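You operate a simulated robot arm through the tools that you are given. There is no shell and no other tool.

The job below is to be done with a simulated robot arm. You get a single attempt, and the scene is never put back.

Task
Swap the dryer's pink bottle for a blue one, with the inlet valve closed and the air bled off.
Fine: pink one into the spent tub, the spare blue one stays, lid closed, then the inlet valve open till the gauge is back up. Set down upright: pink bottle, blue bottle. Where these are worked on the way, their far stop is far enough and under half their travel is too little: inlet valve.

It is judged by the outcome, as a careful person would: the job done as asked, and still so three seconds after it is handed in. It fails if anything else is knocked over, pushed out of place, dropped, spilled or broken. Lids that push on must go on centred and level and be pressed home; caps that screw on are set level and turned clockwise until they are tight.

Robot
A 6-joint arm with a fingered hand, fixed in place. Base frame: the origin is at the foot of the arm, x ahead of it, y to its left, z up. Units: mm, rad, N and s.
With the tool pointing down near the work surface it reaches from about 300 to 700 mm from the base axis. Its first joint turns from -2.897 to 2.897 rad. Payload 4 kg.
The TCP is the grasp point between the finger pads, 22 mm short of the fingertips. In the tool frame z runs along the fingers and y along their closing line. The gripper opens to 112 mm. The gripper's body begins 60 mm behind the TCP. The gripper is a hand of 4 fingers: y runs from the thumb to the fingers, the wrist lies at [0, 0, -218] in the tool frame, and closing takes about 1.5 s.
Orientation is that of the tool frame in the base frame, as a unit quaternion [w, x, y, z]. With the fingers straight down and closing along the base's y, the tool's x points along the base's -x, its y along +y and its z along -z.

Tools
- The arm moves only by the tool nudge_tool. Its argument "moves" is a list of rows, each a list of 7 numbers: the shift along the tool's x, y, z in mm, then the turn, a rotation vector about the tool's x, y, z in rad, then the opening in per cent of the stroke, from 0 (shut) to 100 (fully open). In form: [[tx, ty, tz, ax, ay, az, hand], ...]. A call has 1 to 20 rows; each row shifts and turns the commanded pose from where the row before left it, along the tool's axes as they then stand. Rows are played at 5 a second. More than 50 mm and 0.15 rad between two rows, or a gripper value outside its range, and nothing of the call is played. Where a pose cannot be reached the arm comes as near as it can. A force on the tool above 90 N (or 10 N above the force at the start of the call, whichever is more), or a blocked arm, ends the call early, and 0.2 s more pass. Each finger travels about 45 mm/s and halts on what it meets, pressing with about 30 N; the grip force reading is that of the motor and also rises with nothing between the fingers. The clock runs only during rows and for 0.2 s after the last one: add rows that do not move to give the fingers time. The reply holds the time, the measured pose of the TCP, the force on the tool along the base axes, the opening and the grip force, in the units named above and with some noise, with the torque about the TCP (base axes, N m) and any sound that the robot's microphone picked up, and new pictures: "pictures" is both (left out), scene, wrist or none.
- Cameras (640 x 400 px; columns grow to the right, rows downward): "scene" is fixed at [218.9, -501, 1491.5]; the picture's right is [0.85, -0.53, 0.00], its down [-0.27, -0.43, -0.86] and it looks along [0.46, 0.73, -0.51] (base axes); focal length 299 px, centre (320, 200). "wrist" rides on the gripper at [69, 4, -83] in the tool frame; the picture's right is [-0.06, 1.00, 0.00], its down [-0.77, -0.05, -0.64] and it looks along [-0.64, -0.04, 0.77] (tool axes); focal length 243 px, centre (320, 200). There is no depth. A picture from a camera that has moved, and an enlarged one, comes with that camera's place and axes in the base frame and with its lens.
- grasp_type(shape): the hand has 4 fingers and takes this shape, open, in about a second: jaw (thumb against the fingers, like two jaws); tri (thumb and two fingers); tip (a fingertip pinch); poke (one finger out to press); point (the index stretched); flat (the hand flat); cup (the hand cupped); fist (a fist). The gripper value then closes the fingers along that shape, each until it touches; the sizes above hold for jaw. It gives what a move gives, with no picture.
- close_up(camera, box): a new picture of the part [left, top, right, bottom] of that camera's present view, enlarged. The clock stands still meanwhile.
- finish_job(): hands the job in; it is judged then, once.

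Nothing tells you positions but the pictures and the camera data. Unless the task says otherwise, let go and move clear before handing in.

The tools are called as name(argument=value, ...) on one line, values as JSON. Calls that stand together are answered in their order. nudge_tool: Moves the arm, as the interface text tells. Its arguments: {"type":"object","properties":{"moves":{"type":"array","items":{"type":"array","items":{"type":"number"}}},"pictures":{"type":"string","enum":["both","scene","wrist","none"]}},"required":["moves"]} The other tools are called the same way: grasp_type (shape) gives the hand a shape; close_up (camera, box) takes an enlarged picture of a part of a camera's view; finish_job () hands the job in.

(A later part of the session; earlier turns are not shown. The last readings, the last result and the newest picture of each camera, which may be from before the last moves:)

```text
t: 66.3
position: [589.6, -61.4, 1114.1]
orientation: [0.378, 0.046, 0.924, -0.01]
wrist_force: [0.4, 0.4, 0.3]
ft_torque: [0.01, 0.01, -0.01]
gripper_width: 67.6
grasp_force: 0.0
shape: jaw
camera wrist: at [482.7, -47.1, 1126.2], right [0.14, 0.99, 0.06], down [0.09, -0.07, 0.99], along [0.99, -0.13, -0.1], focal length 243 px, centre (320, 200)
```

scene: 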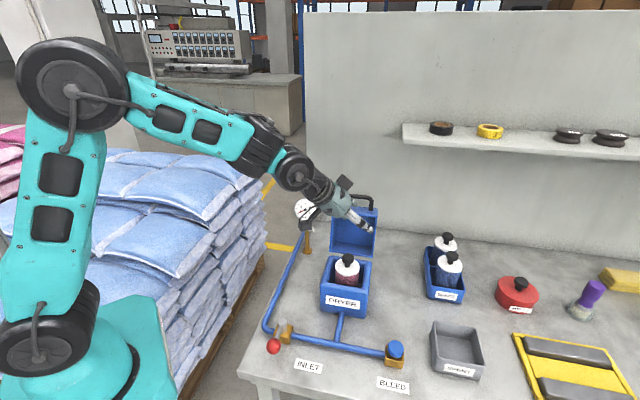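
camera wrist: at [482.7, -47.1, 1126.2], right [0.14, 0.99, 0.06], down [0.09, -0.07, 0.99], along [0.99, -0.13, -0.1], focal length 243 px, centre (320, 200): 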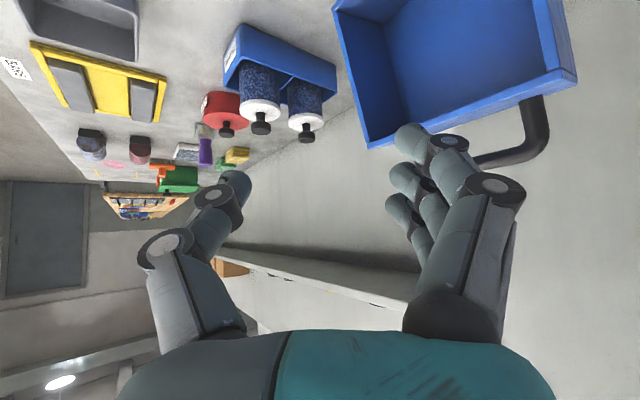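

The lid is close on the finger side, so I narrow the opening to 45% and descend partway to check alignment with the knob.

nudge_tool(moves=[[0, 0, 0, 0, 0, 0, 45], [0, 0, 0, 0, 0, 0, 45], [19.2, 2, 15.8, 0, 0, 0, 45], [19.2, 2, 15.8, 0, 0, 0, 45], [19.2, 2, 15.8, 0, 0, 0, 45], [0, 0, 0, 0, 0, 0, 45]])

close_up(camera="scene", box=[290, 190, 410, 310])

```text
t: 67.7
position: [582.6, -53.6, 1040.0]
orientation: [0.379, 0.046, 0.924, -0.011]
wrist_force: [0.7, 0.3, -1.0]
ft_torque: [-0.01, 0.01, 0.0]
gripper_width: 50.9
grasp_force: 0.1
shape: jaw
camera wrist: at [476.7, -37.7, 1052.0], right [0.14, 0.99, 0.06], down [0.09, -0.07, 0.99], along [0.99, -0.13, -0.1], focal length 243 px, centre (320, 200)
```

scene: 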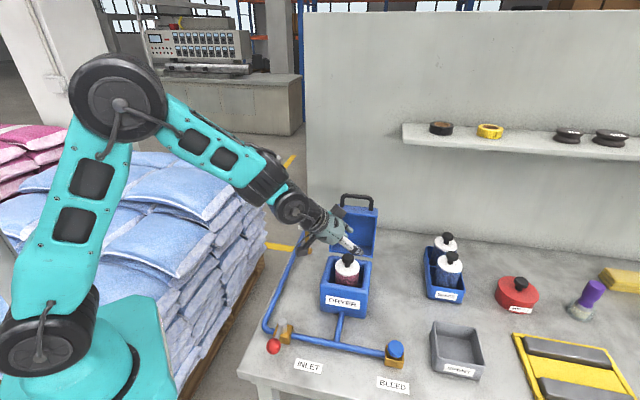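
wrist: 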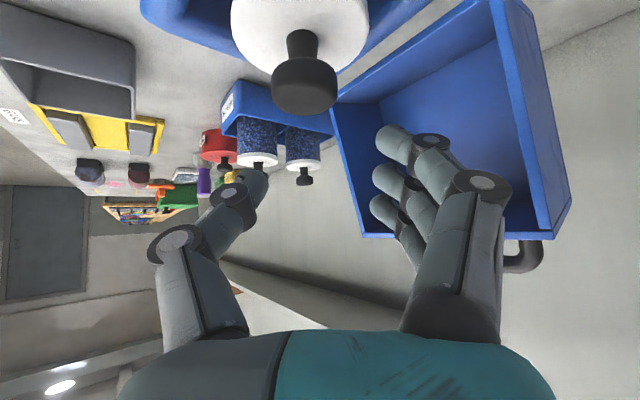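

```text
3.33 times, centred on (350, 250) of scene
camera zoom: at [218.9, -501.0, 1491.5], right [0.85, -0.53, 0.0], down [-0.27, -0.43, -0.86], along [0.46, 0.73, -0.51], focal length 997 px, centre (220, 33)
```

zoom: 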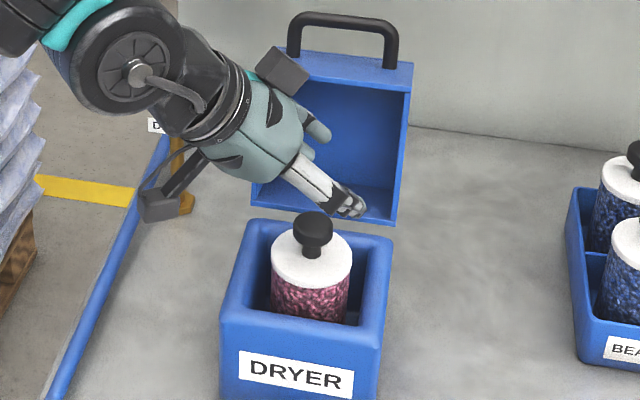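

The knob is well aligned below, but with this tilt the lowest finger would touch the bottle's cap. I rise a little and look at the "tip" and "tri" shapes for a slimmer grip.

nudge_tool(moves=[[-30, 0, -30, 0, 0, 0, 45], [-30, 0, -30, 0, 0, 0, 45]], pictures="none")

grasp_type(shape="tip")

nudge_tool(moves=[[0, 0, 0, 0, 0, 0, 30], [0, 0, 0, 0, 0, 0, 30], [0, 0, 0, 0, 0, 0, 30]])

close_up(camera="scene", box=[290, 170, 410, 290])

grasp_type(shape="tri")

nudge_tool(moves=[[0, 0, 0, 0, 0, 0, 30], [0, 0, 0, 0, 0, 0, 30], [0, 0, 0, 0, 0, 0, 30]])

close_up(camera="scene", box=[290, 170, 410, 290])

```text
t: 68.3
position: [584.7, -51.9, 1128.3]
orientation: [0.378, 0.046, 0.924, -0.011]
wrist_force: [0.3, 0.3, -1.0]
ft_torque: [-0.03, 0.01, 0.01]
gripper_width: 51.2
grasp_force: 0.2
shape: jaw
```

```text
t: 69.2
position: [584.6, -53.4, 1126.7]
orientation: [0.378, 0.046, 0.925, -0.011]
wrist_force: [-0.8, -0.7, 0.1]
ft_torque: [-0.01, -0.01, 0.0]
gripper_width: 111.8
grasp_force: 0.0
shape: tip
```

```text
t: 70.0
position: [584.9, -53.4, 1126.4]
orientation: [0.378, 0.046, 0.924, -0.011]
wrist_force: [-0.5, 0.5, 0.2]
ft_torque: [0.01, 0.0, -0.01]
gripper_width: 42.3
grasp_force: 0.0
shape: tip
camera wrist: at [477.7, -38.0, 1139.0], right [0.14, 0.99, 0.06], down [0.09, -0.07, 0.99], along [0.99, -0.13, -0.1], focal length 243 px, centre (320, 200)
```

scene: 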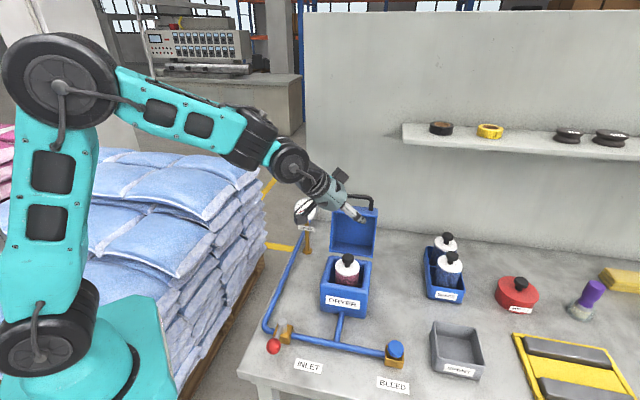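
wrist: 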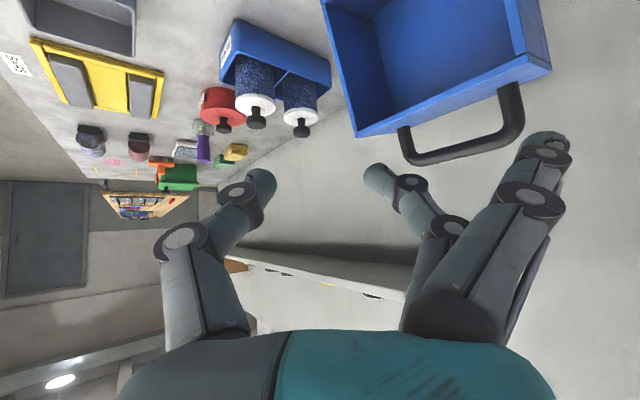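

```text
3.33 times, centred on (350, 230) of scene
camera zoom: at [218.9, -501.0, 1491.5], right [0.85, -0.53, 0.0], down [-0.27, -0.43, -0.86], along [0.46, 0.73, -0.51], focal length 997 px, centre (220, 100)
```

zoom: 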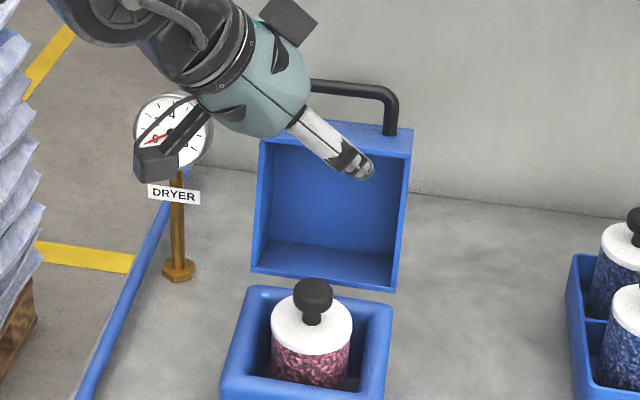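

```text
t: 70.9
position: [584.6, -52.5, 1126.1]
orientation: [0.378, 0.046, 0.925, -0.011]
wrist_force: [-0.2, 0.8, 0.0]
ft_torque: [-0.01, 0.01, 0.02]
gripper_width: 112.5
grasp_force: 0.2
shape: tri
```

```text
t: 71.7
position: [584.2, -53.6, 1128.2]
orientation: [0.379, 0.046, 0.924, -0.011]
wrist_force: [-0.2, 0.7, -0.5]
ft_torque: [0.0, 0.03, -0.01]
gripper_width: 42.4
grasp_force: 0.1
shape: tri
camera wrist: at [477.7, -38.0, 1139.0], right [0.14, 0.99, 0.06], down [0.09, -0.07, 0.99], along [0.99, -0.13, -0.1], focal length 243 px, centre (320, 200)
```

scene: 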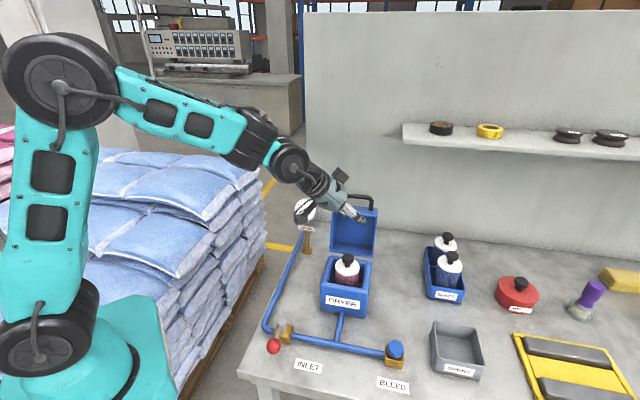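
wrist: 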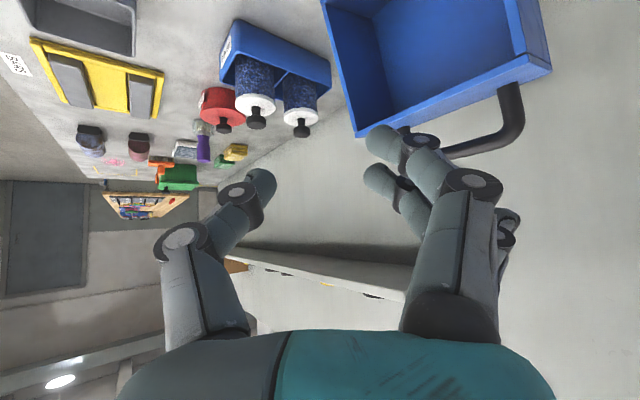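

```text
3.33 times, centred on (350, 230) of scene
camera zoom: at [218.9, -501.0, 1491.5], right [0.85, -0.53, 0.0], down [-0.27, -0.43, -0.86], along [0.46, 0.73, -0.51], focal length 997 px, centre (220, 100)
```

zoom: 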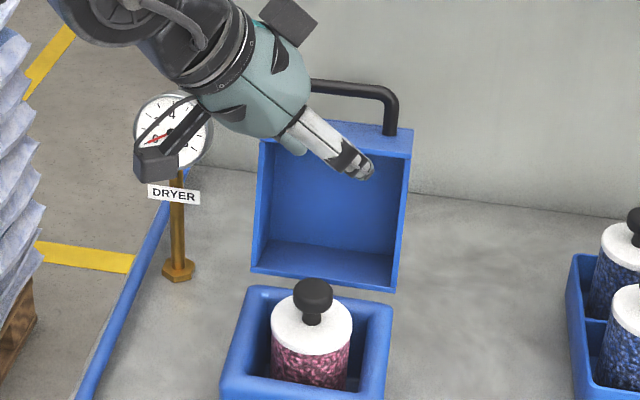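

"Tip" gives a neat pinch of thumb and middle finger with the other fingers splayed aside. To keep those clear of the lid I turn the hand about the vertical, so it points straight back along the bench.

nudge_tool(moves=[[0, 0, 0, -0.101, 0.002, -0.1025, 40], [0, 0, 0, -0.101, 0.002, -0.1025, 40], [0, 0, 0, -0.101, 0.002, -0.1025, 40], [0, 0, 0, -0.101, 0.002, -0.1025, 40], [0, 0, 0, -0.101, 0.002, -0.1025, 40], [0, 0, 0, -0.101, 0.002, -0.1025, 40], [0, 0, 0, 0, 0, 0, 40]])

```text
t: 73.3
position: [583.9, -53.6, 1126.5]
orientation: [0.349, -0.345, 0.858, 0.149]
wrist_force: [0.0, -0.1, 0.8]
ft_torque: [0.0, 0.0, 0.02]
gripper_width: 44.3
grasp_force: 0.2
shape: tri
camera wrist: at [504.3, -125.7, 1137.9], right [-0.66, 0.75, 0.06], down [0.11, 0.02, 0.99], along [0.74, 0.67, -0.1], focal length 243 px, centre (320, 200)
```

scene: 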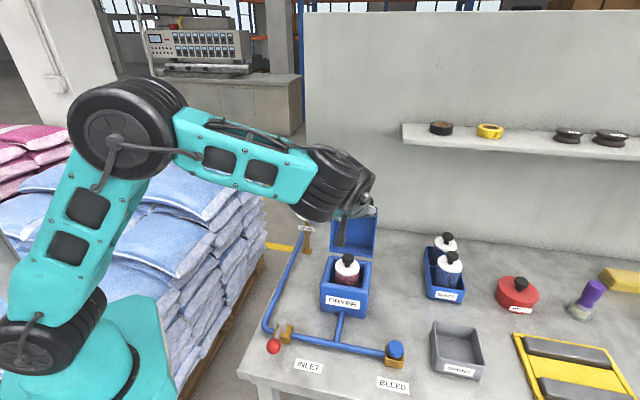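
wrist: 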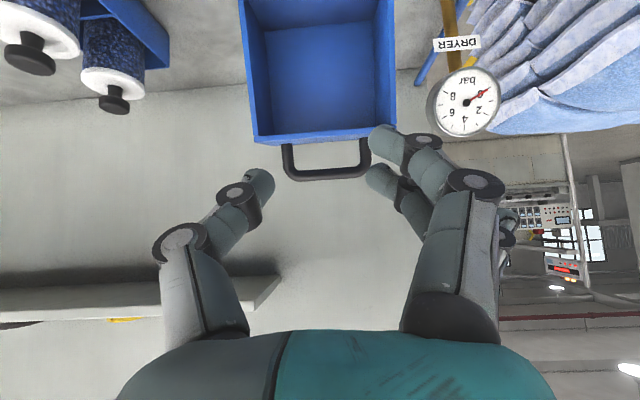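

Good. I switch to the tip pinch and descend partway over the pink bottle's knob.

grasp_type(shape="tip")

nudge_tool(moves=[[0, 0, 0, 0, 0, 0, 50], [0, 0, 0, 0, 0, 0, 50], [0, 0, 0, 0, 0, 0, 50], [20.7, -0.4, 20, 0, 0, 0, 50], [20.7, -0.4, 20, 0, 0, 0, 50], [20.7, -0.4, 20, 0, 0, 0, 50], [0, 0, 0, 0, 0, 0, 50]])

close_up(camera="scene", box=[290, 190, 410, 310])

```text
t: 74.2
position: [584.1, -54.4, 1125.4]
orientation: [0.349, -0.344, 0.859, 0.149]
wrist_force: [0.8, -0.5, -0.5]
ft_torque: [0.01, -0.03, -0.04]
gripper_width: 111.8
grasp_force: 0.0
shape: tip
```

```text
t: 75.8
position: [583.5, -56.7, 1038.6]
orientation: [0.349, -0.345, 0.858, 0.149]
wrist_force: [0.9, -0.6, 0.4]
ft_torque: [-0.03, -0.01, -0.01]
gripper_width: 56.9
grasp_force: 0.0
shape: tip
camera wrist: at [503.9, -127.0, 1051.8], right [-0.66, 0.75, 0.06], down [0.11, 0.02, 0.99], along [0.74, 0.66, -0.1], focal length 243 px, centre (320, 200)
```

scene: 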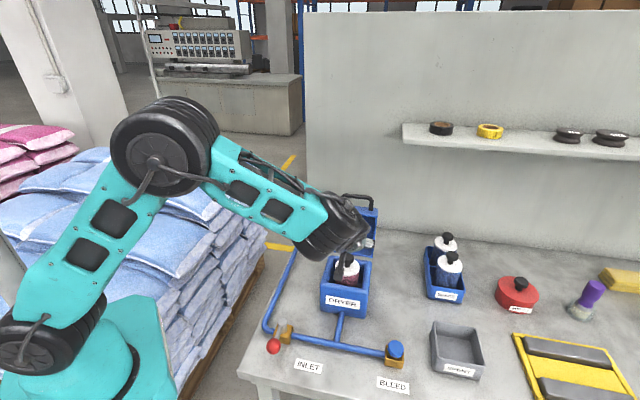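
wrist: 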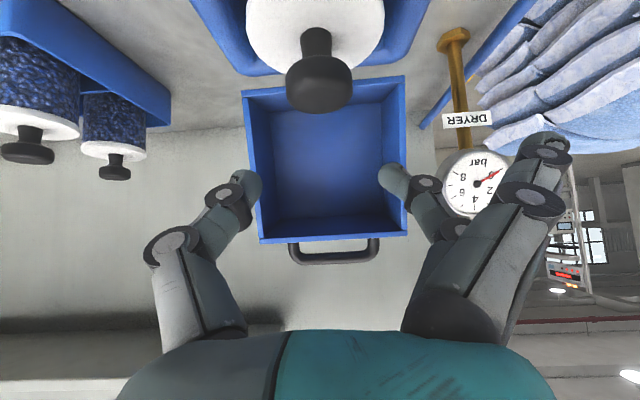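

```text
3.33 times, centred on (350, 250) of scene
camera zoom: at [218.9, -501.0, 1491.5], right [0.85, -0.53, 0.0], down [-0.27, -0.43, -0.86], along [0.46, 0.73, -0.51], focal length 997 px, centre (220, 33)
```

zoom: 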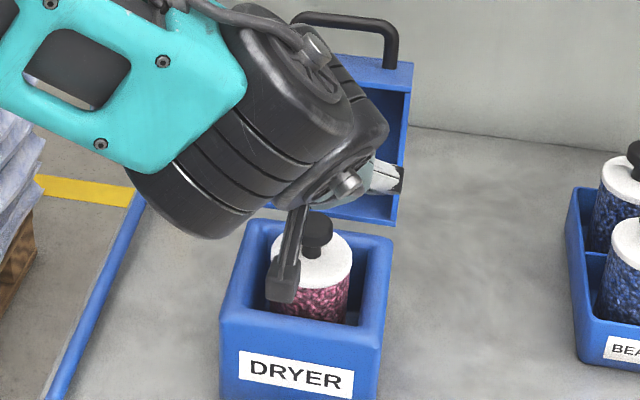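

Knob lies centred between the pinch fingers. I lower the last 50 mm and then pinch it.

nudge_tool(moves=[[8.75, 0, 8.9, 0, 0, 0, 50], [8.75, 0, 8.9, 0, 0, 0, 50], [8.75, 0, 8.9, 0, 0, 0, 50], [8.75, 0, 8.9, 0, 0, 0, 50], [0, 0, 0, 0, 0, 0, 50]])

```text
t: 77.0
position: [581.9, -54.2, 989.8]
orientation: [0.349, -0.344, 0.858, 0.15]
wrist_force: [-0.1, -0.5, 0.3]
ft_torque: [-0.01, 0.01, -0.02]
gripper_width: 56.6
grasp_force: 0.1
shape: tip
camera wrist: at [501.7, -126.3, 1002.3], right [-0.66, 0.75, 0.06], down [0.11, 0.02, 0.99], along [0.74, 0.66, -0.1], focal length 243 px, centre (320, 200)
```

scene: 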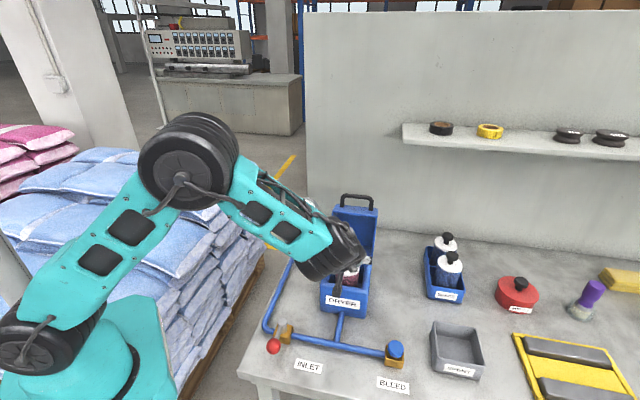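
wrist: 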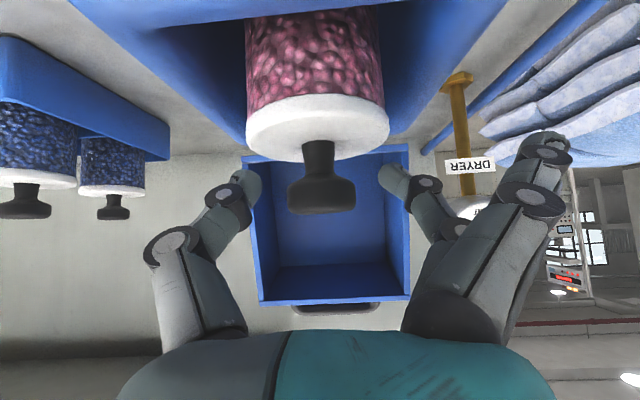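

Knob is exactly at the grasp point. I pinch it.

nudge_tool(moves=[[0, 0, 0, 0, 0, 0, 25], [0, 0, 0, 0, 0, 0, 15], [0, 0, 0, 0, 0, 0, 10], [0, 0, 0, 0, 0, 0, 10], [0, 0, 0, 0, 0, 0, 10], [0, 0, 0, 0, 0, 0, 10]])

close_up(camera="wrist", box=[180, 80, 460, 260])

```text
t: 78.4
position: [582.7, -54.3, 991.0]
orientation: [0.348, -0.345, 0.858, 0.15]
wrist_force: [-0.3, 0.6, 0.1]
ft_torque: [0.03, 0.0, -0.01]
gripper_width: 3.9
grasp_force: 30.0
shape: tip
camera wrist: at [501.7, -126.3, 1002.4], right [-0.66, 0.75, 0.06], down [0.11, 0.02, 0.99], along [0.74, 0.66, -0.1], focal length 243 px, centre (320, 200)
```

scene: 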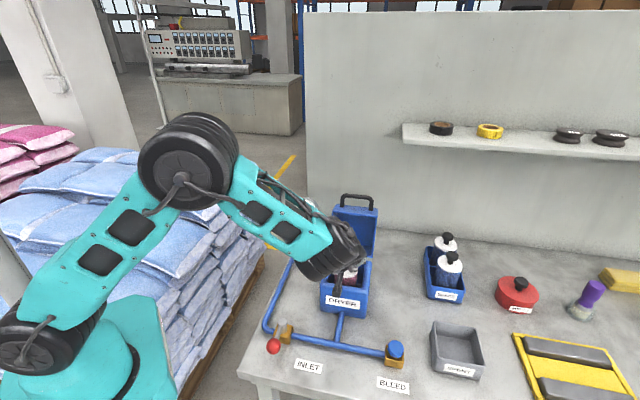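
wrist: 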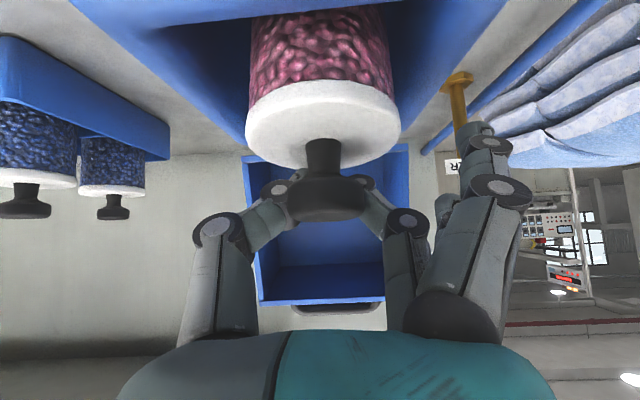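

```text
2.22 times, centred on (320, 170) of wrist
camera zoom: at [501.7, -126.3, 1002.4], right [-0.66, 0.75, 0.06], down [0.11, 0.02, 0.99], along [0.74, 0.66, -0.1], focal length 539 px, centre (320, 267)
```

zoom: 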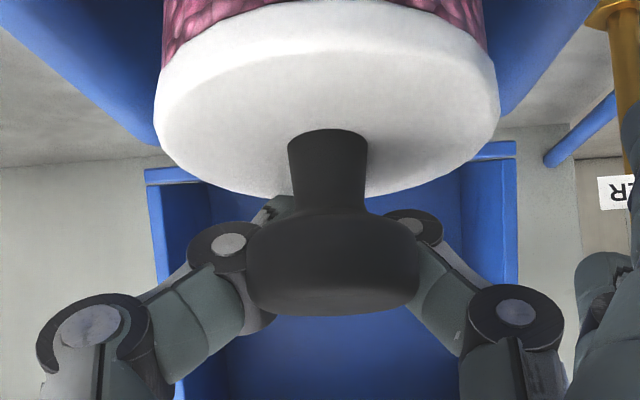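

The tips closed behind the knob's centre and squeezed it toward me. I open gently to let the bottle settle back, then I'll grip with the tips at the knob's centre.

nudge_tool(moves=[[0, 0, 0, 0, 0, 0, 15], [0, 0, 0, 0, 0, 0, 20], [0, 0, 0, 0, 0, 0, 25], [0, 0, 0, 0, 0, 0, 30], [0, 0, 0, 0, 0, 0, 40], [0, 0, 0, 0, 0, 0, 50], [0, 0, 0, 0, 0, 0, 50], [0, 0, 0, 0, 0, 0, 50]], pictures="wrist")

```text
t: 80.2
position: [581.6, -55.1, 990.5]
orientation: [0.349, -0.345, 0.858, 0.15]
wrist_force: [0.3, -0.3, 0.4]
ft_torque: [0.03, 0.04, 0.0]
gripper_width: 55.3
grasp_force: 0.0
shape: tip
camera wrist: at [501.7, -126.3, 1002.3], right [-0.66, 0.75, 0.06], down [0.11, 0.02, 0.99], along [0.74, 0.66, -0.1], focal length 243 px, centre (320, 200)
```

wrist: 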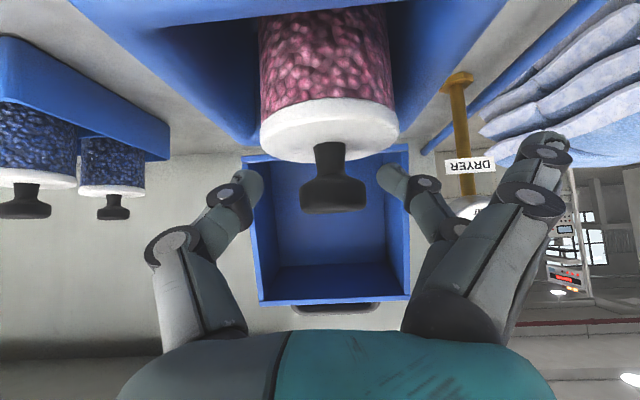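

close_up(camera="wrist", box=[180, 0, 460, 260])

```text
1.54 times, centred on (320, 130) of wrist
camera zoom: at [501.7, -126.3, 1002.3], right [-0.66, 0.75, 0.06], down [0.11, 0.02, 0.99], along [0.74, 0.66, -0.1], focal length 373 px, centre (320, 308)
```

zoom: 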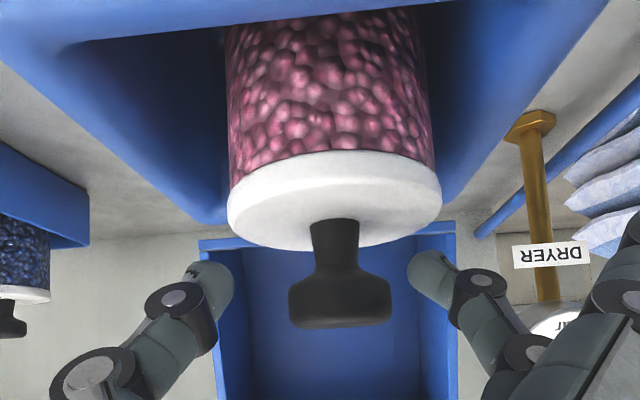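

The bottle stands upright again, about 6 mm to the side. The better hold is with the fingertips around the neck, under the knob's rim, so I pull back about 8 mm, recentre, and close on the neck.

nudge_tool(moves=[[2.8, 2.7, -2.8, 0, 0, 0, 50], [2.8, 2.8, -2.8, 0, 0, 0, 50], [0, 0, 0, 0, 0, 0, 40], [0, 0, 0, 0, 0, 0, 32], [0, 0, 0, 0, 0, 0, 32]], pictures="wrist")

close_up(camera="wrist", box=[180, 0, 460, 260])

```text
t: 81.4
position: [572.9, -56.0, 990.2]
orientation: [0.349, -0.345, 0.859, 0.149]
wrist_force: [-0.3, 0.1, 0.1]
ft_torque: [-0.02, 0.04, 0.0]
gripper_width: 36.6
grasp_force: 0.1
shape: tip
camera wrist: at [492.1, -127.1, 1001.7], right [-0.66, 0.75, 0.06], down [0.11, 0.02, 0.99], along [0.74, 0.66, -0.1], focal length 243 px, centre (320, 200)
```

wrist: 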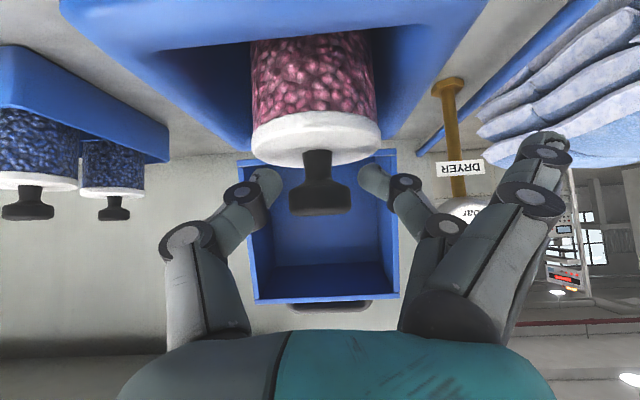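

```text
1.54 times, centred on (320, 130) of wrist
camera zoom: at [492.1, -127.1, 1001.7], right [-0.66, 0.75, 0.06], down [0.11, 0.02, 0.99], along [0.74, 0.66, -0.1], focal length 373 px, centre (320, 308)
```

zoom: 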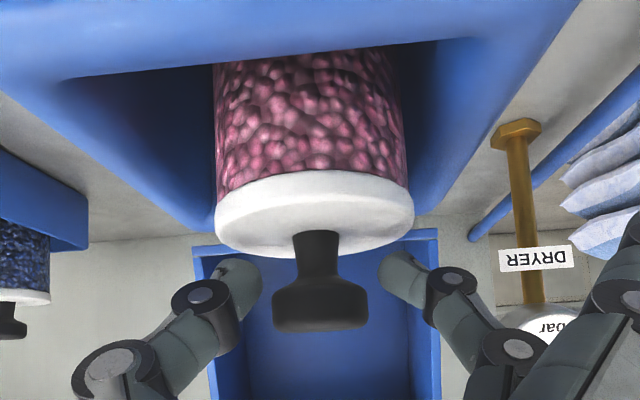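

Tips are at neck depth; I go 3 mm lower and close slowly around the neck.

nudge_tool(moves=[[2.3, 0, 2.3, 0, 0, 0, 32], [0, 0, 0, 0, 0, 0, 26], [0, 0, 0, 0, 0, 0, 20], [0, 0, 0, 0, 0, 0, 15], [0, 0, 0, 0, 0, 0, 10], [0, 0, 0, 0, 0, 0, 8], [0, 0, 0, 0, 0, 0, 8]], pictures="wrist")

close_up(camera="wrist", box=[180, 0, 460, 260])

```text
t: 83.0
position: [571.9, -56.8, 985.3]
orientation: [0.348, -0.345, 0.859, 0.15]
wrist_force: [-0.3, 0.0, 0.0]
ft_torque: [0.1, 0.11, 0.0]
gripper_width: 9.7
grasp_force: 30.1
shape: tip
camera wrist: at [492.0, -127.5, 998.1], right [-0.66, 0.75, 0.06], down [0.11, 0.02, 0.99], along [0.74, 0.66, -0.1], focal length 243 px, centre (320, 200)
```

wrist: 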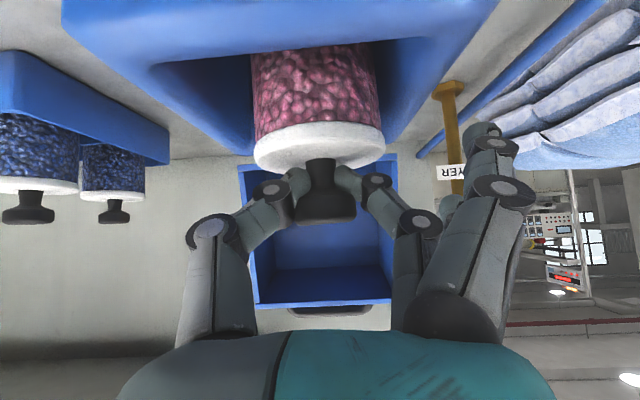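

```text
1.54 times, centred on (320, 130) of wrist
camera zoom: at [492.0, -127.5, 998.1], right [-0.66, 0.75, 0.06], down [0.11, 0.02, 0.99], along [0.74, 0.66, -0.1], focal length 373 px, centre (320, 308)
```

zoom: 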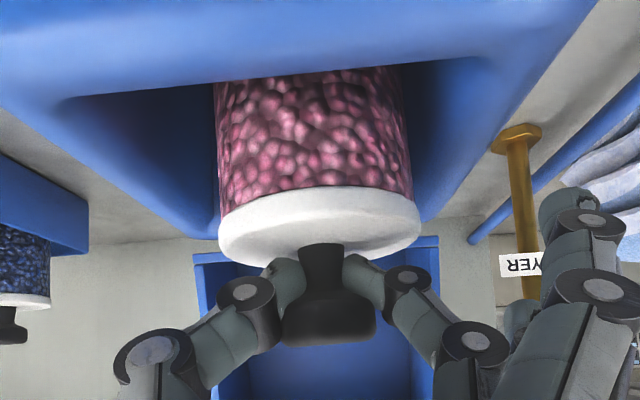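

The fingertips hold the neck under the knob, with the bottle upright. I lift slowly.

nudge_tool(moves=[[0, 0, 0, 0, 0, 0, 4], [-2.8, 0, -2.85, 0, 0, 0, 4], [-2.8, 0, -2.85, 0, 0, 0, 4], [-2.8, 0, -2.85, 0, 0, 0, 4], [-2.8, 0, -2.85, 0, 0, 0, 4], [0, 0, 0, 0, 0, 0, 4]], pictures="wrist")

close_up(camera="wrist", box=[180, 0, 460, 260])

```text
t: 84.4
position: [573.8, -57.2, 1001.6]
orientation: [0.349, -0.344, 0.859, 0.149]
wrist_force: [-0.3, -0.1, -3.0]
ft_torque: [-0.02, 0.02, 0.03]
gripper_width: 7.5
grasp_force: 29.8
shape: tip
camera wrist: at [492.7, -128.3, 1014.5], right [-0.66, 0.75, 0.06], down [0.11, 0.02, 0.99], along [0.74, 0.66, -0.1], focal length 243 px, centre (320, 200)
```

wrist: 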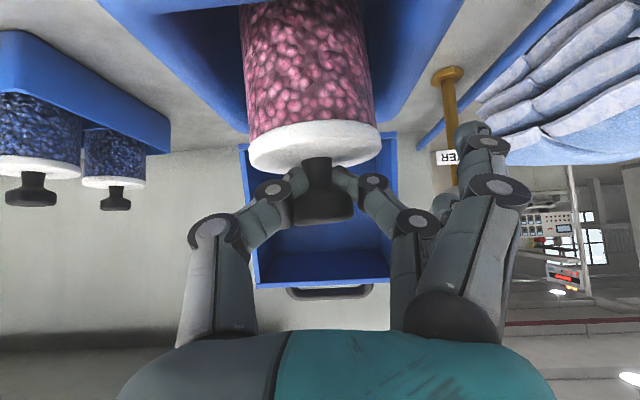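

```text
1.54 times, centred on (320, 130) of wrist
camera zoom: at [492.7, -128.3, 1014.5], right [-0.66, 0.75, 0.06], down [0.11, 0.02, 0.99], along [0.74, 0.66, -0.1], focal length 373 px, centre (320, 308)
```

zoom: 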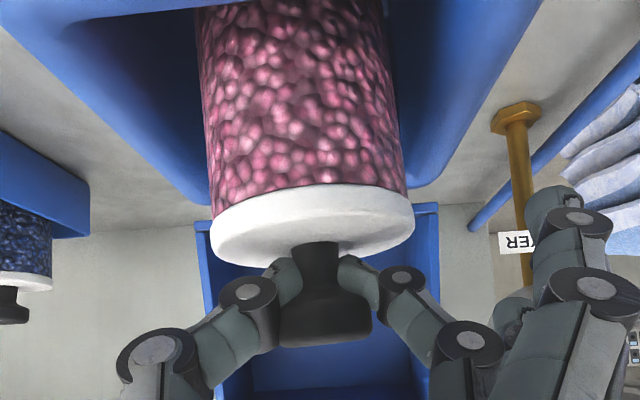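

The bottle hangs free (about 3 N) and steady. I lift it clear of the dryer.

nudge_tool(moves=[[-8, 0, -8.1, 0, 0, 0, 4], [-8, 0, -8.1, 0, 0, 0, 4], [-8, 0, -8.1, 0, 0, 0, 4], [-8, 0, -8.1, 0, 0, 0, 4], [-8, 0, -8.1, 0, 0, 0, 4], [-8, 0, -8.1, 0, 0, 0, 4], [-8, 0, -8.1, 0, 0, 0, 4], [-8, 0, -8.1, 0, 0, 0, 4], [-8, 0, -8.1, 0, 0, 0, 4], [-8, 0, -8.1, 0, 0, 0, 4], [-8, 0, -8.1, 0, 0, 0, 4], [0, 0, 0, 0, 0, 0, 4]])

```text
t: 87.0
position: [573.5, -59.3, 1129.0]
orientation: [0.349, -0.345, 0.858, 0.15]
wrist_force: [-0.5, -0.8, -2.5]
ft_torque: [0.02, 0.03, 0.01]
gripper_width: 6.9
grasp_force: 30.3
shape: tip
camera wrist: at [494.2, -129.8, 1139.8], right [-0.66, 0.75, 0.06], down [0.11, 0.02, 0.99], along [0.74, 0.66, -0.1], focal length 243 px, centre (320, 200)
```

scene: 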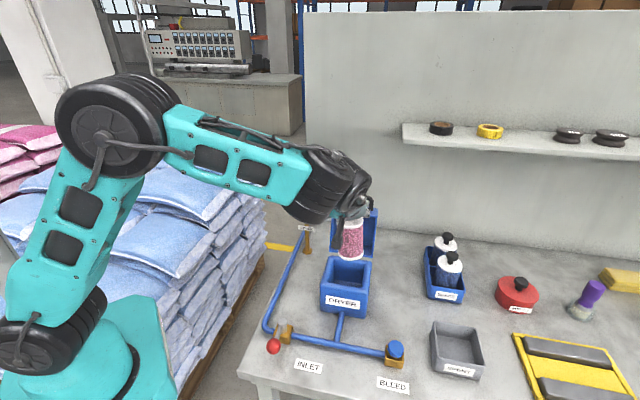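
wrist: 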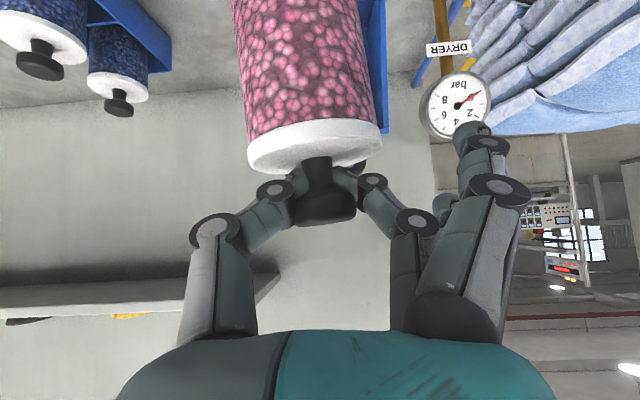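

The pink bottle is out. I take a precise look at the spent tub and the tray.

close_up(camera="scene", box=[415, 300, 505, 390])

close_up(camera="scene", box=[410, 220, 490, 310])

```text
4.44 times, centred on (460, 345) of scene
camera zoom: at [218.9, -501.0, 1491.5], right [0.85, -0.53, 0.0], down [-0.27, -0.43, -0.86], along [0.46, 0.73, -0.51], focal length 1329 px, centre (-302, -444)
```

zoom: 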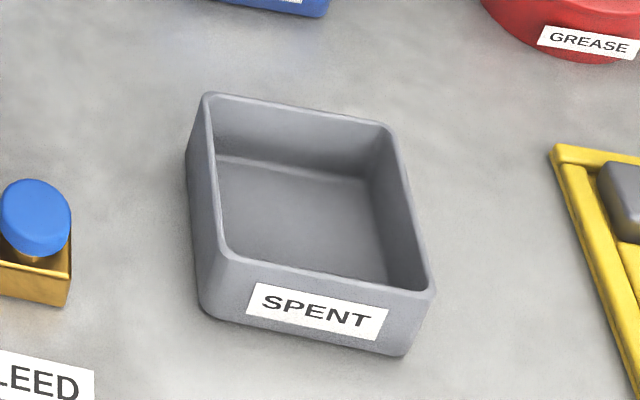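

```text
4.44 times, centred on (450, 265) of scene
camera zoom: at [218.9, -501.0, 1491.5], right [0.85, -0.53, 0.0], down [-0.27, -0.43, -0.86], along [0.46, 0.73, -0.51], focal length 1329 px, centre (-258, -89)
```

zoom: 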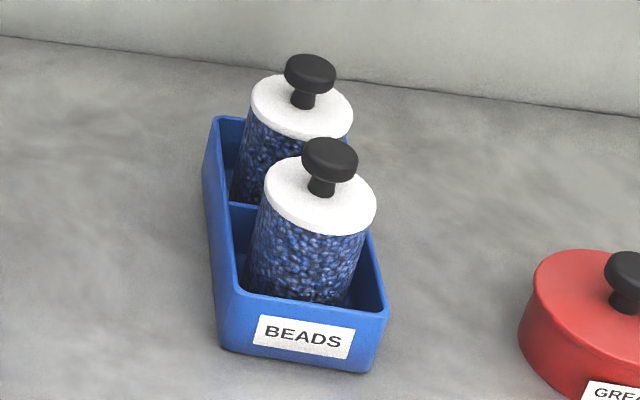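

Tub centre ≈ (689,-320) with its rim at z≈893. I carry the bottle away from the lid, then turn the hand to point outward toward the tub.

nudge_tool(moves=[[1, -7, -2.4, 0, 0, 0, 4], [2.25, -14.4, -4.85, 0, 0, 0, 4], [2.25, -14.4, -4.85, 0, 0, 0, 4], [2.25, -14.4, -4.85, 0, 0, 0, 4], [2.25, -14.4, -4.85, 0, 0, 0, 4], [2.25, -14.4, -4.85, 0, 0, 0, 4], [2.25, -14.4, -4.85, 0, 0, 0, 4], [2.25, -14.4, -4.85, 0, 0, 0, 4], [1, -7, -2.4, 0, 0, 0, 4], [0, 0, 0, 0.0954, -0.002, 0.0966, 4], [0, 0, 0, 0.0954, -0.002, 0.0966, 4], [0, 0, 0, 0.0954, -0.002, 0.0966, 4], [0, 0, 0, 0.0954, -0.002, 0.0966, 4], [0, 0, 0, 0.0954, -0.002, 0.0966, 4], [0, 0, 0, 0.0954, -0.002, 0.0966, 4], [0, 0, 0, 0.0954, -0.002, 0.0966, 4], [0, 0, 0, 0.0954, -0.002, 0.0966, 4], [0, 0, 0, 0.0954, -0.002, 0.0966, 4], [0, 0, 0, 0, 0, 0, 4]])

```text
t: 91.0
position: [626.7, -168.5, 1141.4]
orientation: [0.371, 0.21, 0.901, -0.079]
wrist_force: [-0.4, 0.8, -2.3]
ft_torque: [-0.01, 0.01, -0.04]
gripper_width: 6.2
grasp_force: 30.1
shape: tip
camera wrist: at [532.1, -116.6, 1153.2], right [0.48, 0.88, 0.06], down [0.06, -0.1, 0.99], along [0.88, -0.47, -0.1], focal length 243 px, centre (320, 200)
```

scene: 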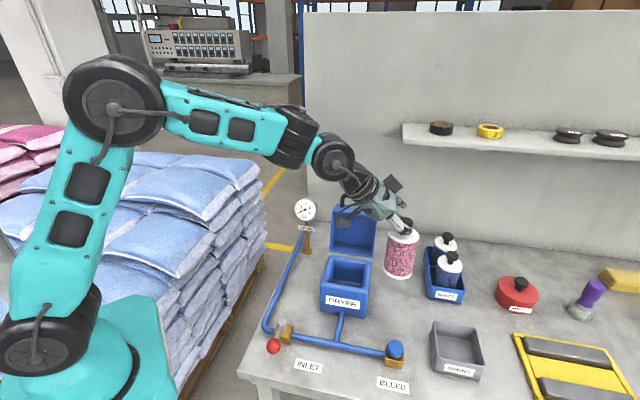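
wrist: 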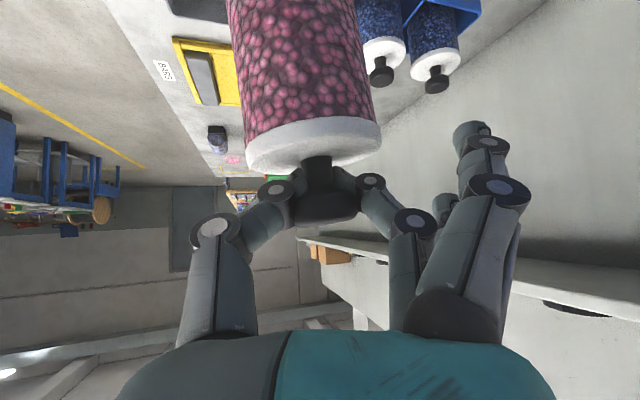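

Now I carry it over the tub.

nudge_tool(moves=[[-4, -5.4, 3.7, 0, 0, 0, 4], [-7.8, -10.75, 7.5, 0, 0, 0, 4], [-7.8, -10.75, 7.5, 0, 0, 0, 4], [-7.8, -10.75, 7.5, 0, 0, 0, 4], [-7.8, -10.75, 7.5, 0, 0, 0, 4], [-7.8, -10.75, 7.5, 0, 0, 0, 4], [-7.8, -10.75, 7.5, 0, 0, 0, 4], [-7.8, -10.75, 7.5, 0, 0, 0, 4], [-7.8, -10.75, 7.5, 0, 0, 0, 4], [-7.8, -10.75, 7.5, 0, 0, 0, 4], [-4, -5.4, 3.7, 0, 0, 0, 4], [0, 0, 0, 0, 0, 0, 4]])

close_up(camera="scene", box=[390, 230, 510, 390])

```text
t: 93.6
position: [677.0, -312.9, 1140.2]
orientation: [0.371, 0.21, 0.901, -0.079]
wrist_force: [0.2, -0.1, -2.1]
ft_torque: [0.01, -0.09, 0.01]
gripper_width: 5.6
grasp_force: 30.3
shape: tip
camera wrist: at [581.8, -261.6, 1152.2], right [0.48, 0.88, 0.06], down [0.06, -0.1, 0.99], along [0.88, -0.47, -0.1], focal length 243 px, centre (320, 200)
```

scene: 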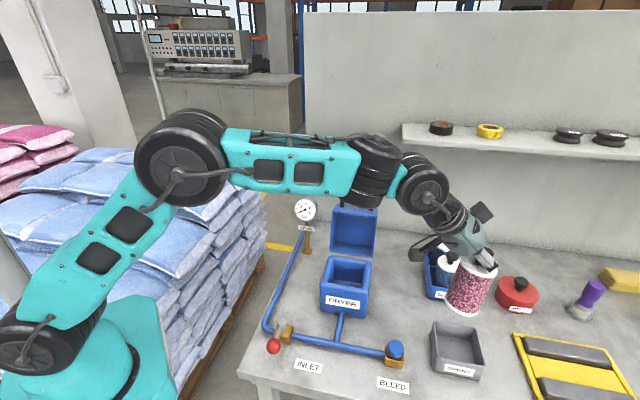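
wrist: 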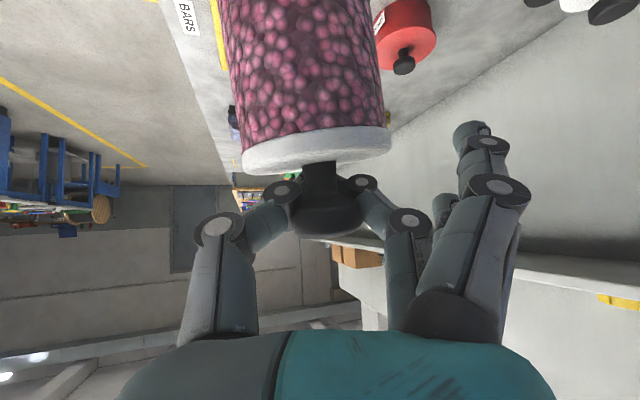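

```text
2.50 times, centred on (450, 310) of scene
camera zoom: at [218.9, -501.0, 1491.5], right [0.85, -0.53, 0.0], down [-0.27, -0.43, -0.86], along [0.46, 0.73, -0.51], focal length 748 px, centre (-5, -75)
```

zoom: 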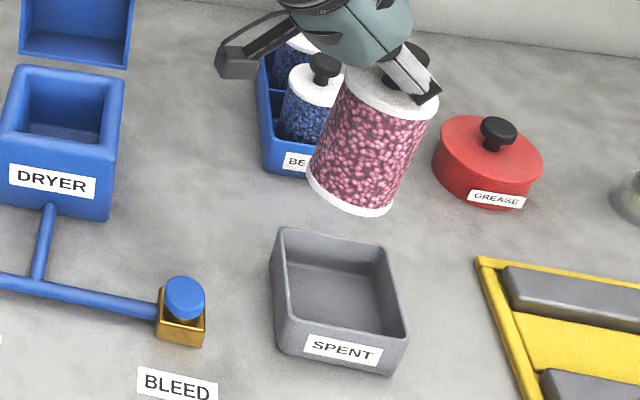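

The bottle has swung to hang about 10° off vertical. I tilt the hand slightly more to bring it upright, then check.

nudge_tool(moves=[[0, 0, 0, 0, -0.05, 0, 4], [0, 0, 0, 0, -0.05, 0, 4], [0, 0, 0, 0, -0.05, 0, 4], [0, 0, 0, 0, -0.05, 0, 4], [0, 0, 0, 0, 0, 0, 4]])

close_up(camera="scene", box=[390, 230, 510, 390])

```text
t: 94.8
position: [677.6, -313.7, 1141.4]
orientation: [0.459, 0.201, 0.859, -0.1]
wrist_force: [0.6, -0.8, -2.6]
ft_torque: [-0.01, 0.02, 0.01]
gripper_width: 5.5
grasp_force: 30.7
shape: tip
camera wrist: at [581.9, -260.8, 1131.4], right [0.47, 0.88, 0.07], down [-0.12, -0.01, 0.99], along [0.88, -0.47, 0.1], focal length 243 px, centre (320, 200)
```

scene: 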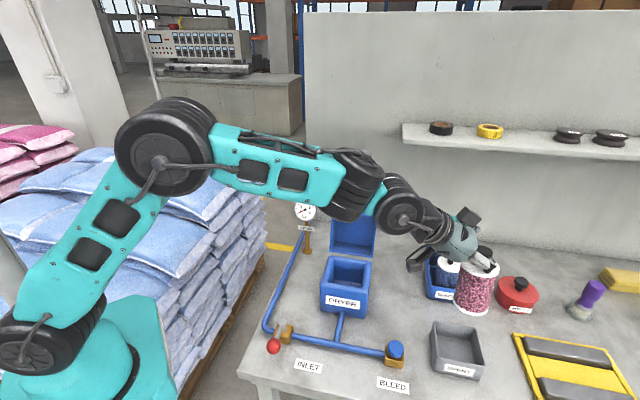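
wrist: 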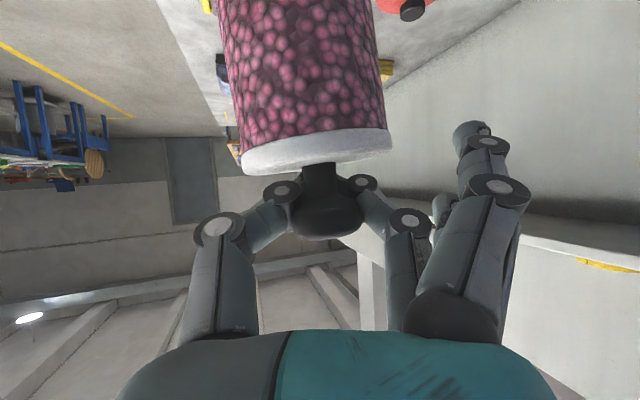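

```text
2.50 times, centred on (450, 310) of scene
camera zoom: at [218.9, -501.0, 1491.5], right [0.85, -0.53, 0.0], down [-0.27, -0.43, -0.86], along [0.46, 0.73, -0.51], focal length 748 px, centre (-5, -75)
```

zoom: 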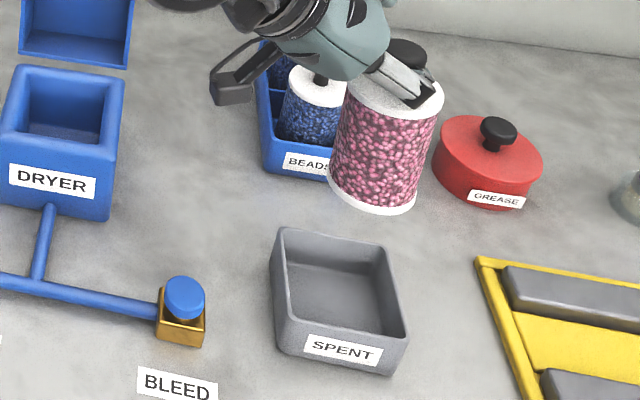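

Slightly overdone; I tilt back by 0.12 rad so that the bottle axis matches vertical.

nudge_tool(moves=[[0, 0, 0, 0, 0.06, 0, 4], [0, 0, 0, 0, 0.06, 0, 4], [0, 0, 0, 0, 0, 0, 4]])

close_up(camera="scene", box=[400, 240, 500, 380])

```text
t: 95.6
position: [676.1, -312.7, 1140.2]
orientation: [0.406, 0.206, 0.886, -0.088]
wrist_force: [0.9, -0.1, -2.5]
ft_torque: [0.02, -0.02, -0.02]
gripper_width: 5.6
grasp_force: 30.3
shape: tip
camera wrist: at [581.5, -260.9, 1144.3], right [0.47, 0.88, 0.06], down [-0.01, -0.06, 1.0], along [0.88, -0.47, -0.02], focal length 243 px, centre (320, 200)
```

scene: 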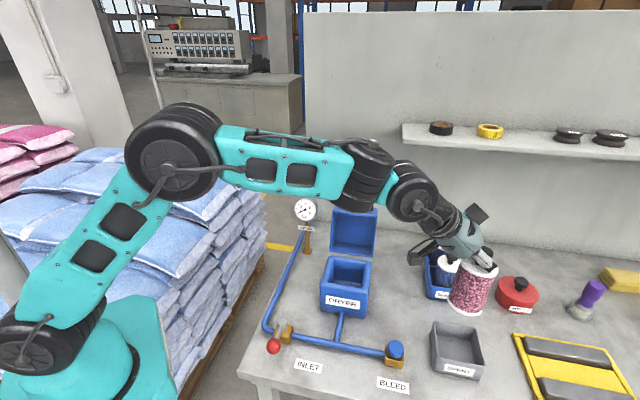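
wrist: 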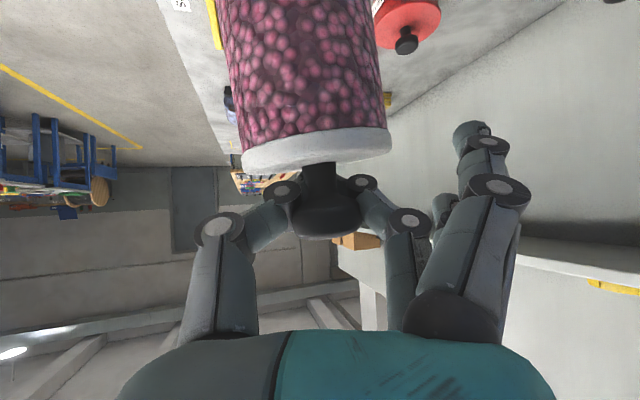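

```text
2.86 times, centred on (450, 310) of scene
camera zoom: at [218.9, -501.0, 1491.5], right [0.85, -0.53, 0.0], down [-0.27, -0.43, -0.86], along [0.46, 0.73, -0.51], focal length 855 px, centre (-51, -114)
```

zoom: 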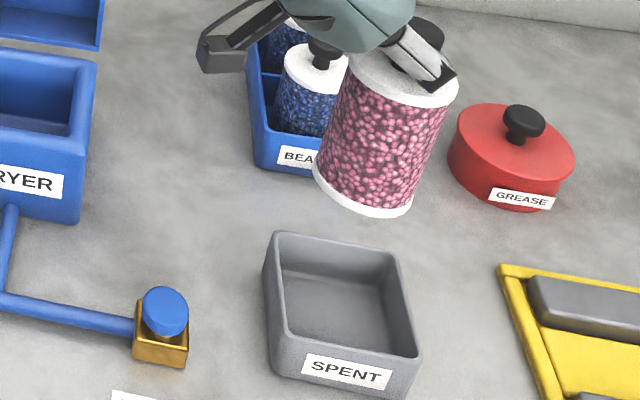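

Now it is within about 2–3° of upright. I shift 14 mm outward to centre over the tub and lower to just above the rim.

nudge_tool(moves=[[-4.6, 0.35, 5.35, 0, 0, 0, 4], [-4.6, 0.35, 5.35, 0, 0, 0, 4], [9.45, -0.14, 8.2, 0, 0, 0, 4], [9.45, -0.14, 8.2, 0, 0, 0, 4], [9.45, -0.14, 8.2, 0, 0, 0, 4], [9.45, -0.14, 8.2, 0, 0, 0, 4], [9.45, -0.14, 8.2, 0, 0, 0, 4], [9.45, -0.14, 8.2, 0, 0, 0, 4], [9.45, -0.14, 8.2, 0, 0, 0, 4], [9.45, -0.14, 8.2, 0, 0, 0, 4], [0, 0, 0, 0, 0, 0, 4]])

close_up(camera="scene", box=[400, 260, 500, 390])

```text
t: 98.0
position: [689.6, -317.0, 1043.3]
orientation: [0.406, 0.207, 0.886, -0.088]
wrist_force: [0.7, 0.0, -1.7]
ft_torque: [-0.01, 0.0, 0.02]
gripper_width: 5.7
grasp_force: 30.1
shape: tip
camera wrist: at [594.1, -265.4, 1045.3], right [0.47, 0.88, 0.06], down [-0.01, -0.06, 1.0], along [0.88, -0.47, -0.02], focal length 243 px, centre (320, 200)
```

scene: 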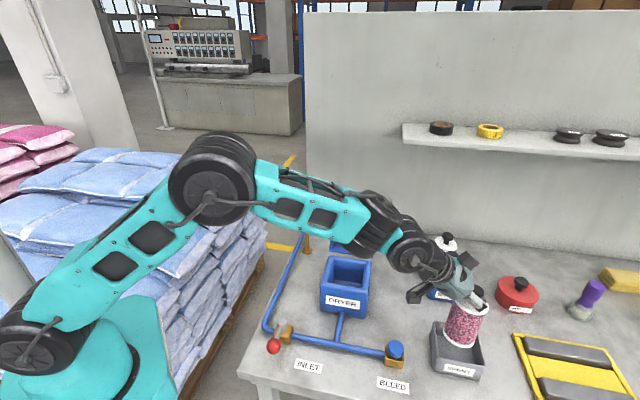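
wrist: 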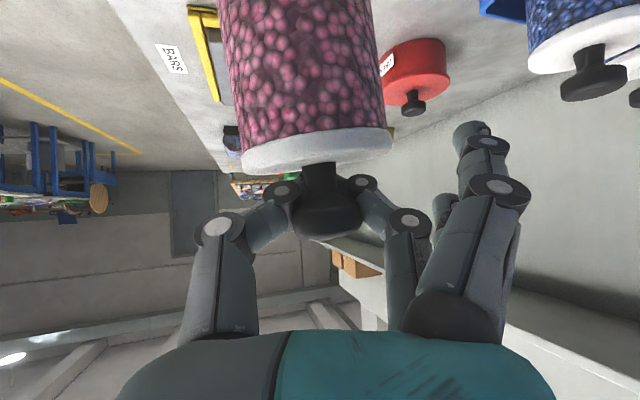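

```text
3.08 times, centred on (450, 325) of scene
camera zoom: at [218.9, -501.0, 1491.5], right [0.85, -0.53, 0.0], down [-0.27, -0.43, -0.86], along [0.46, 0.73, -0.51], focal length 920 px, centre (-80, -185)
```

zoom: 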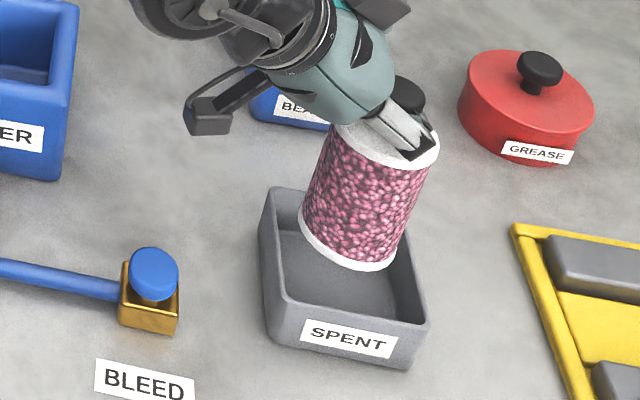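

The bottle base is centred over the tub to within about 3 mm. I lower it in, slowing near the floor.

nudge_tool(moves=[[7.55, -0.1, 6.55, 0, 0, 0, 4], [7.55, -0.1, 6.55, 0, 0, 0, 4], [7.55, -0.1, 6.55, 0, 0, 0, 4], [7.55, -0.1, 6.55, 0, 0, 0, 4], [3.8, 0, 3.3, 0, 0, 0, 4], [3.8, 0, 3.3, 0, 0, 0, 4]])

close_up(camera="scene", box=[400, 260, 500, 390])

```text
t: 99.4
position: [690.3, -316.9, 989.9]
orientation: [0.406, 0.207, 0.886, -0.088]
wrist_force: [0.4, 0.1, -2.0]
ft_torque: [0.0, 0.0, 0.01]
gripper_width: 5.3
grasp_force: 30.0
shape: tip
camera wrist: at [594.8, -266.0, 994.5], right [0.47, 0.88, 0.06], down [-0.01, -0.06, 1.0], along [0.88, -0.47, -0.02], focal length 243 px, centre (320, 200)
```

scene: 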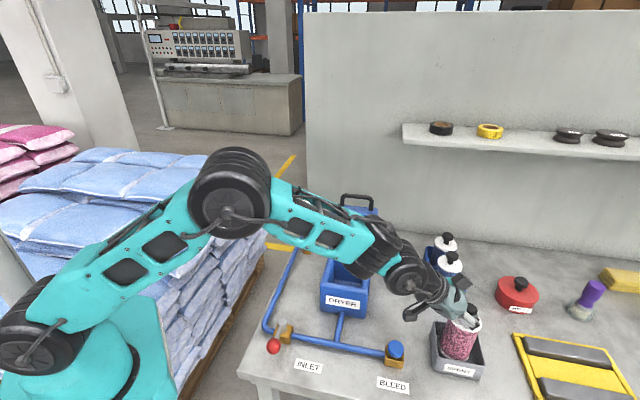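
wrist: 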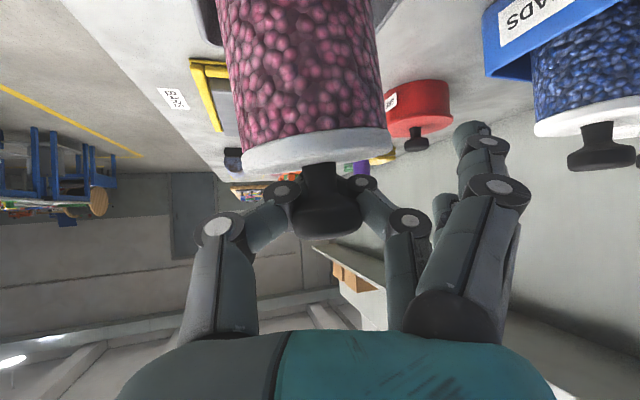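

```text
3.08 times, centred on (450, 325) of scene
camera zoom: at [218.9, -501.0, 1491.5], right [0.85, -0.53, 0.0], down [-0.27, -0.43, -0.86], along [0.46, 0.73, -0.51], focal length 920 px, centre (-80, -185)
```

zoom: 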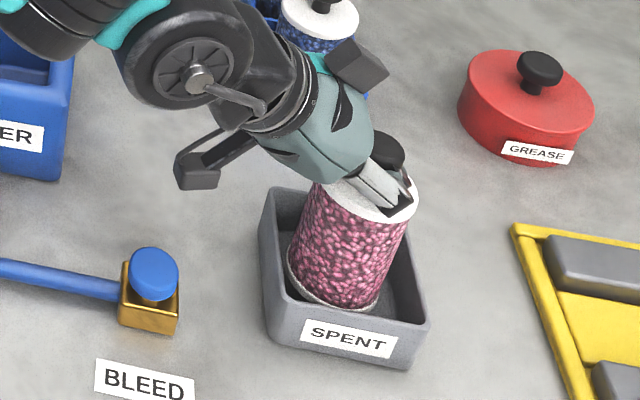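

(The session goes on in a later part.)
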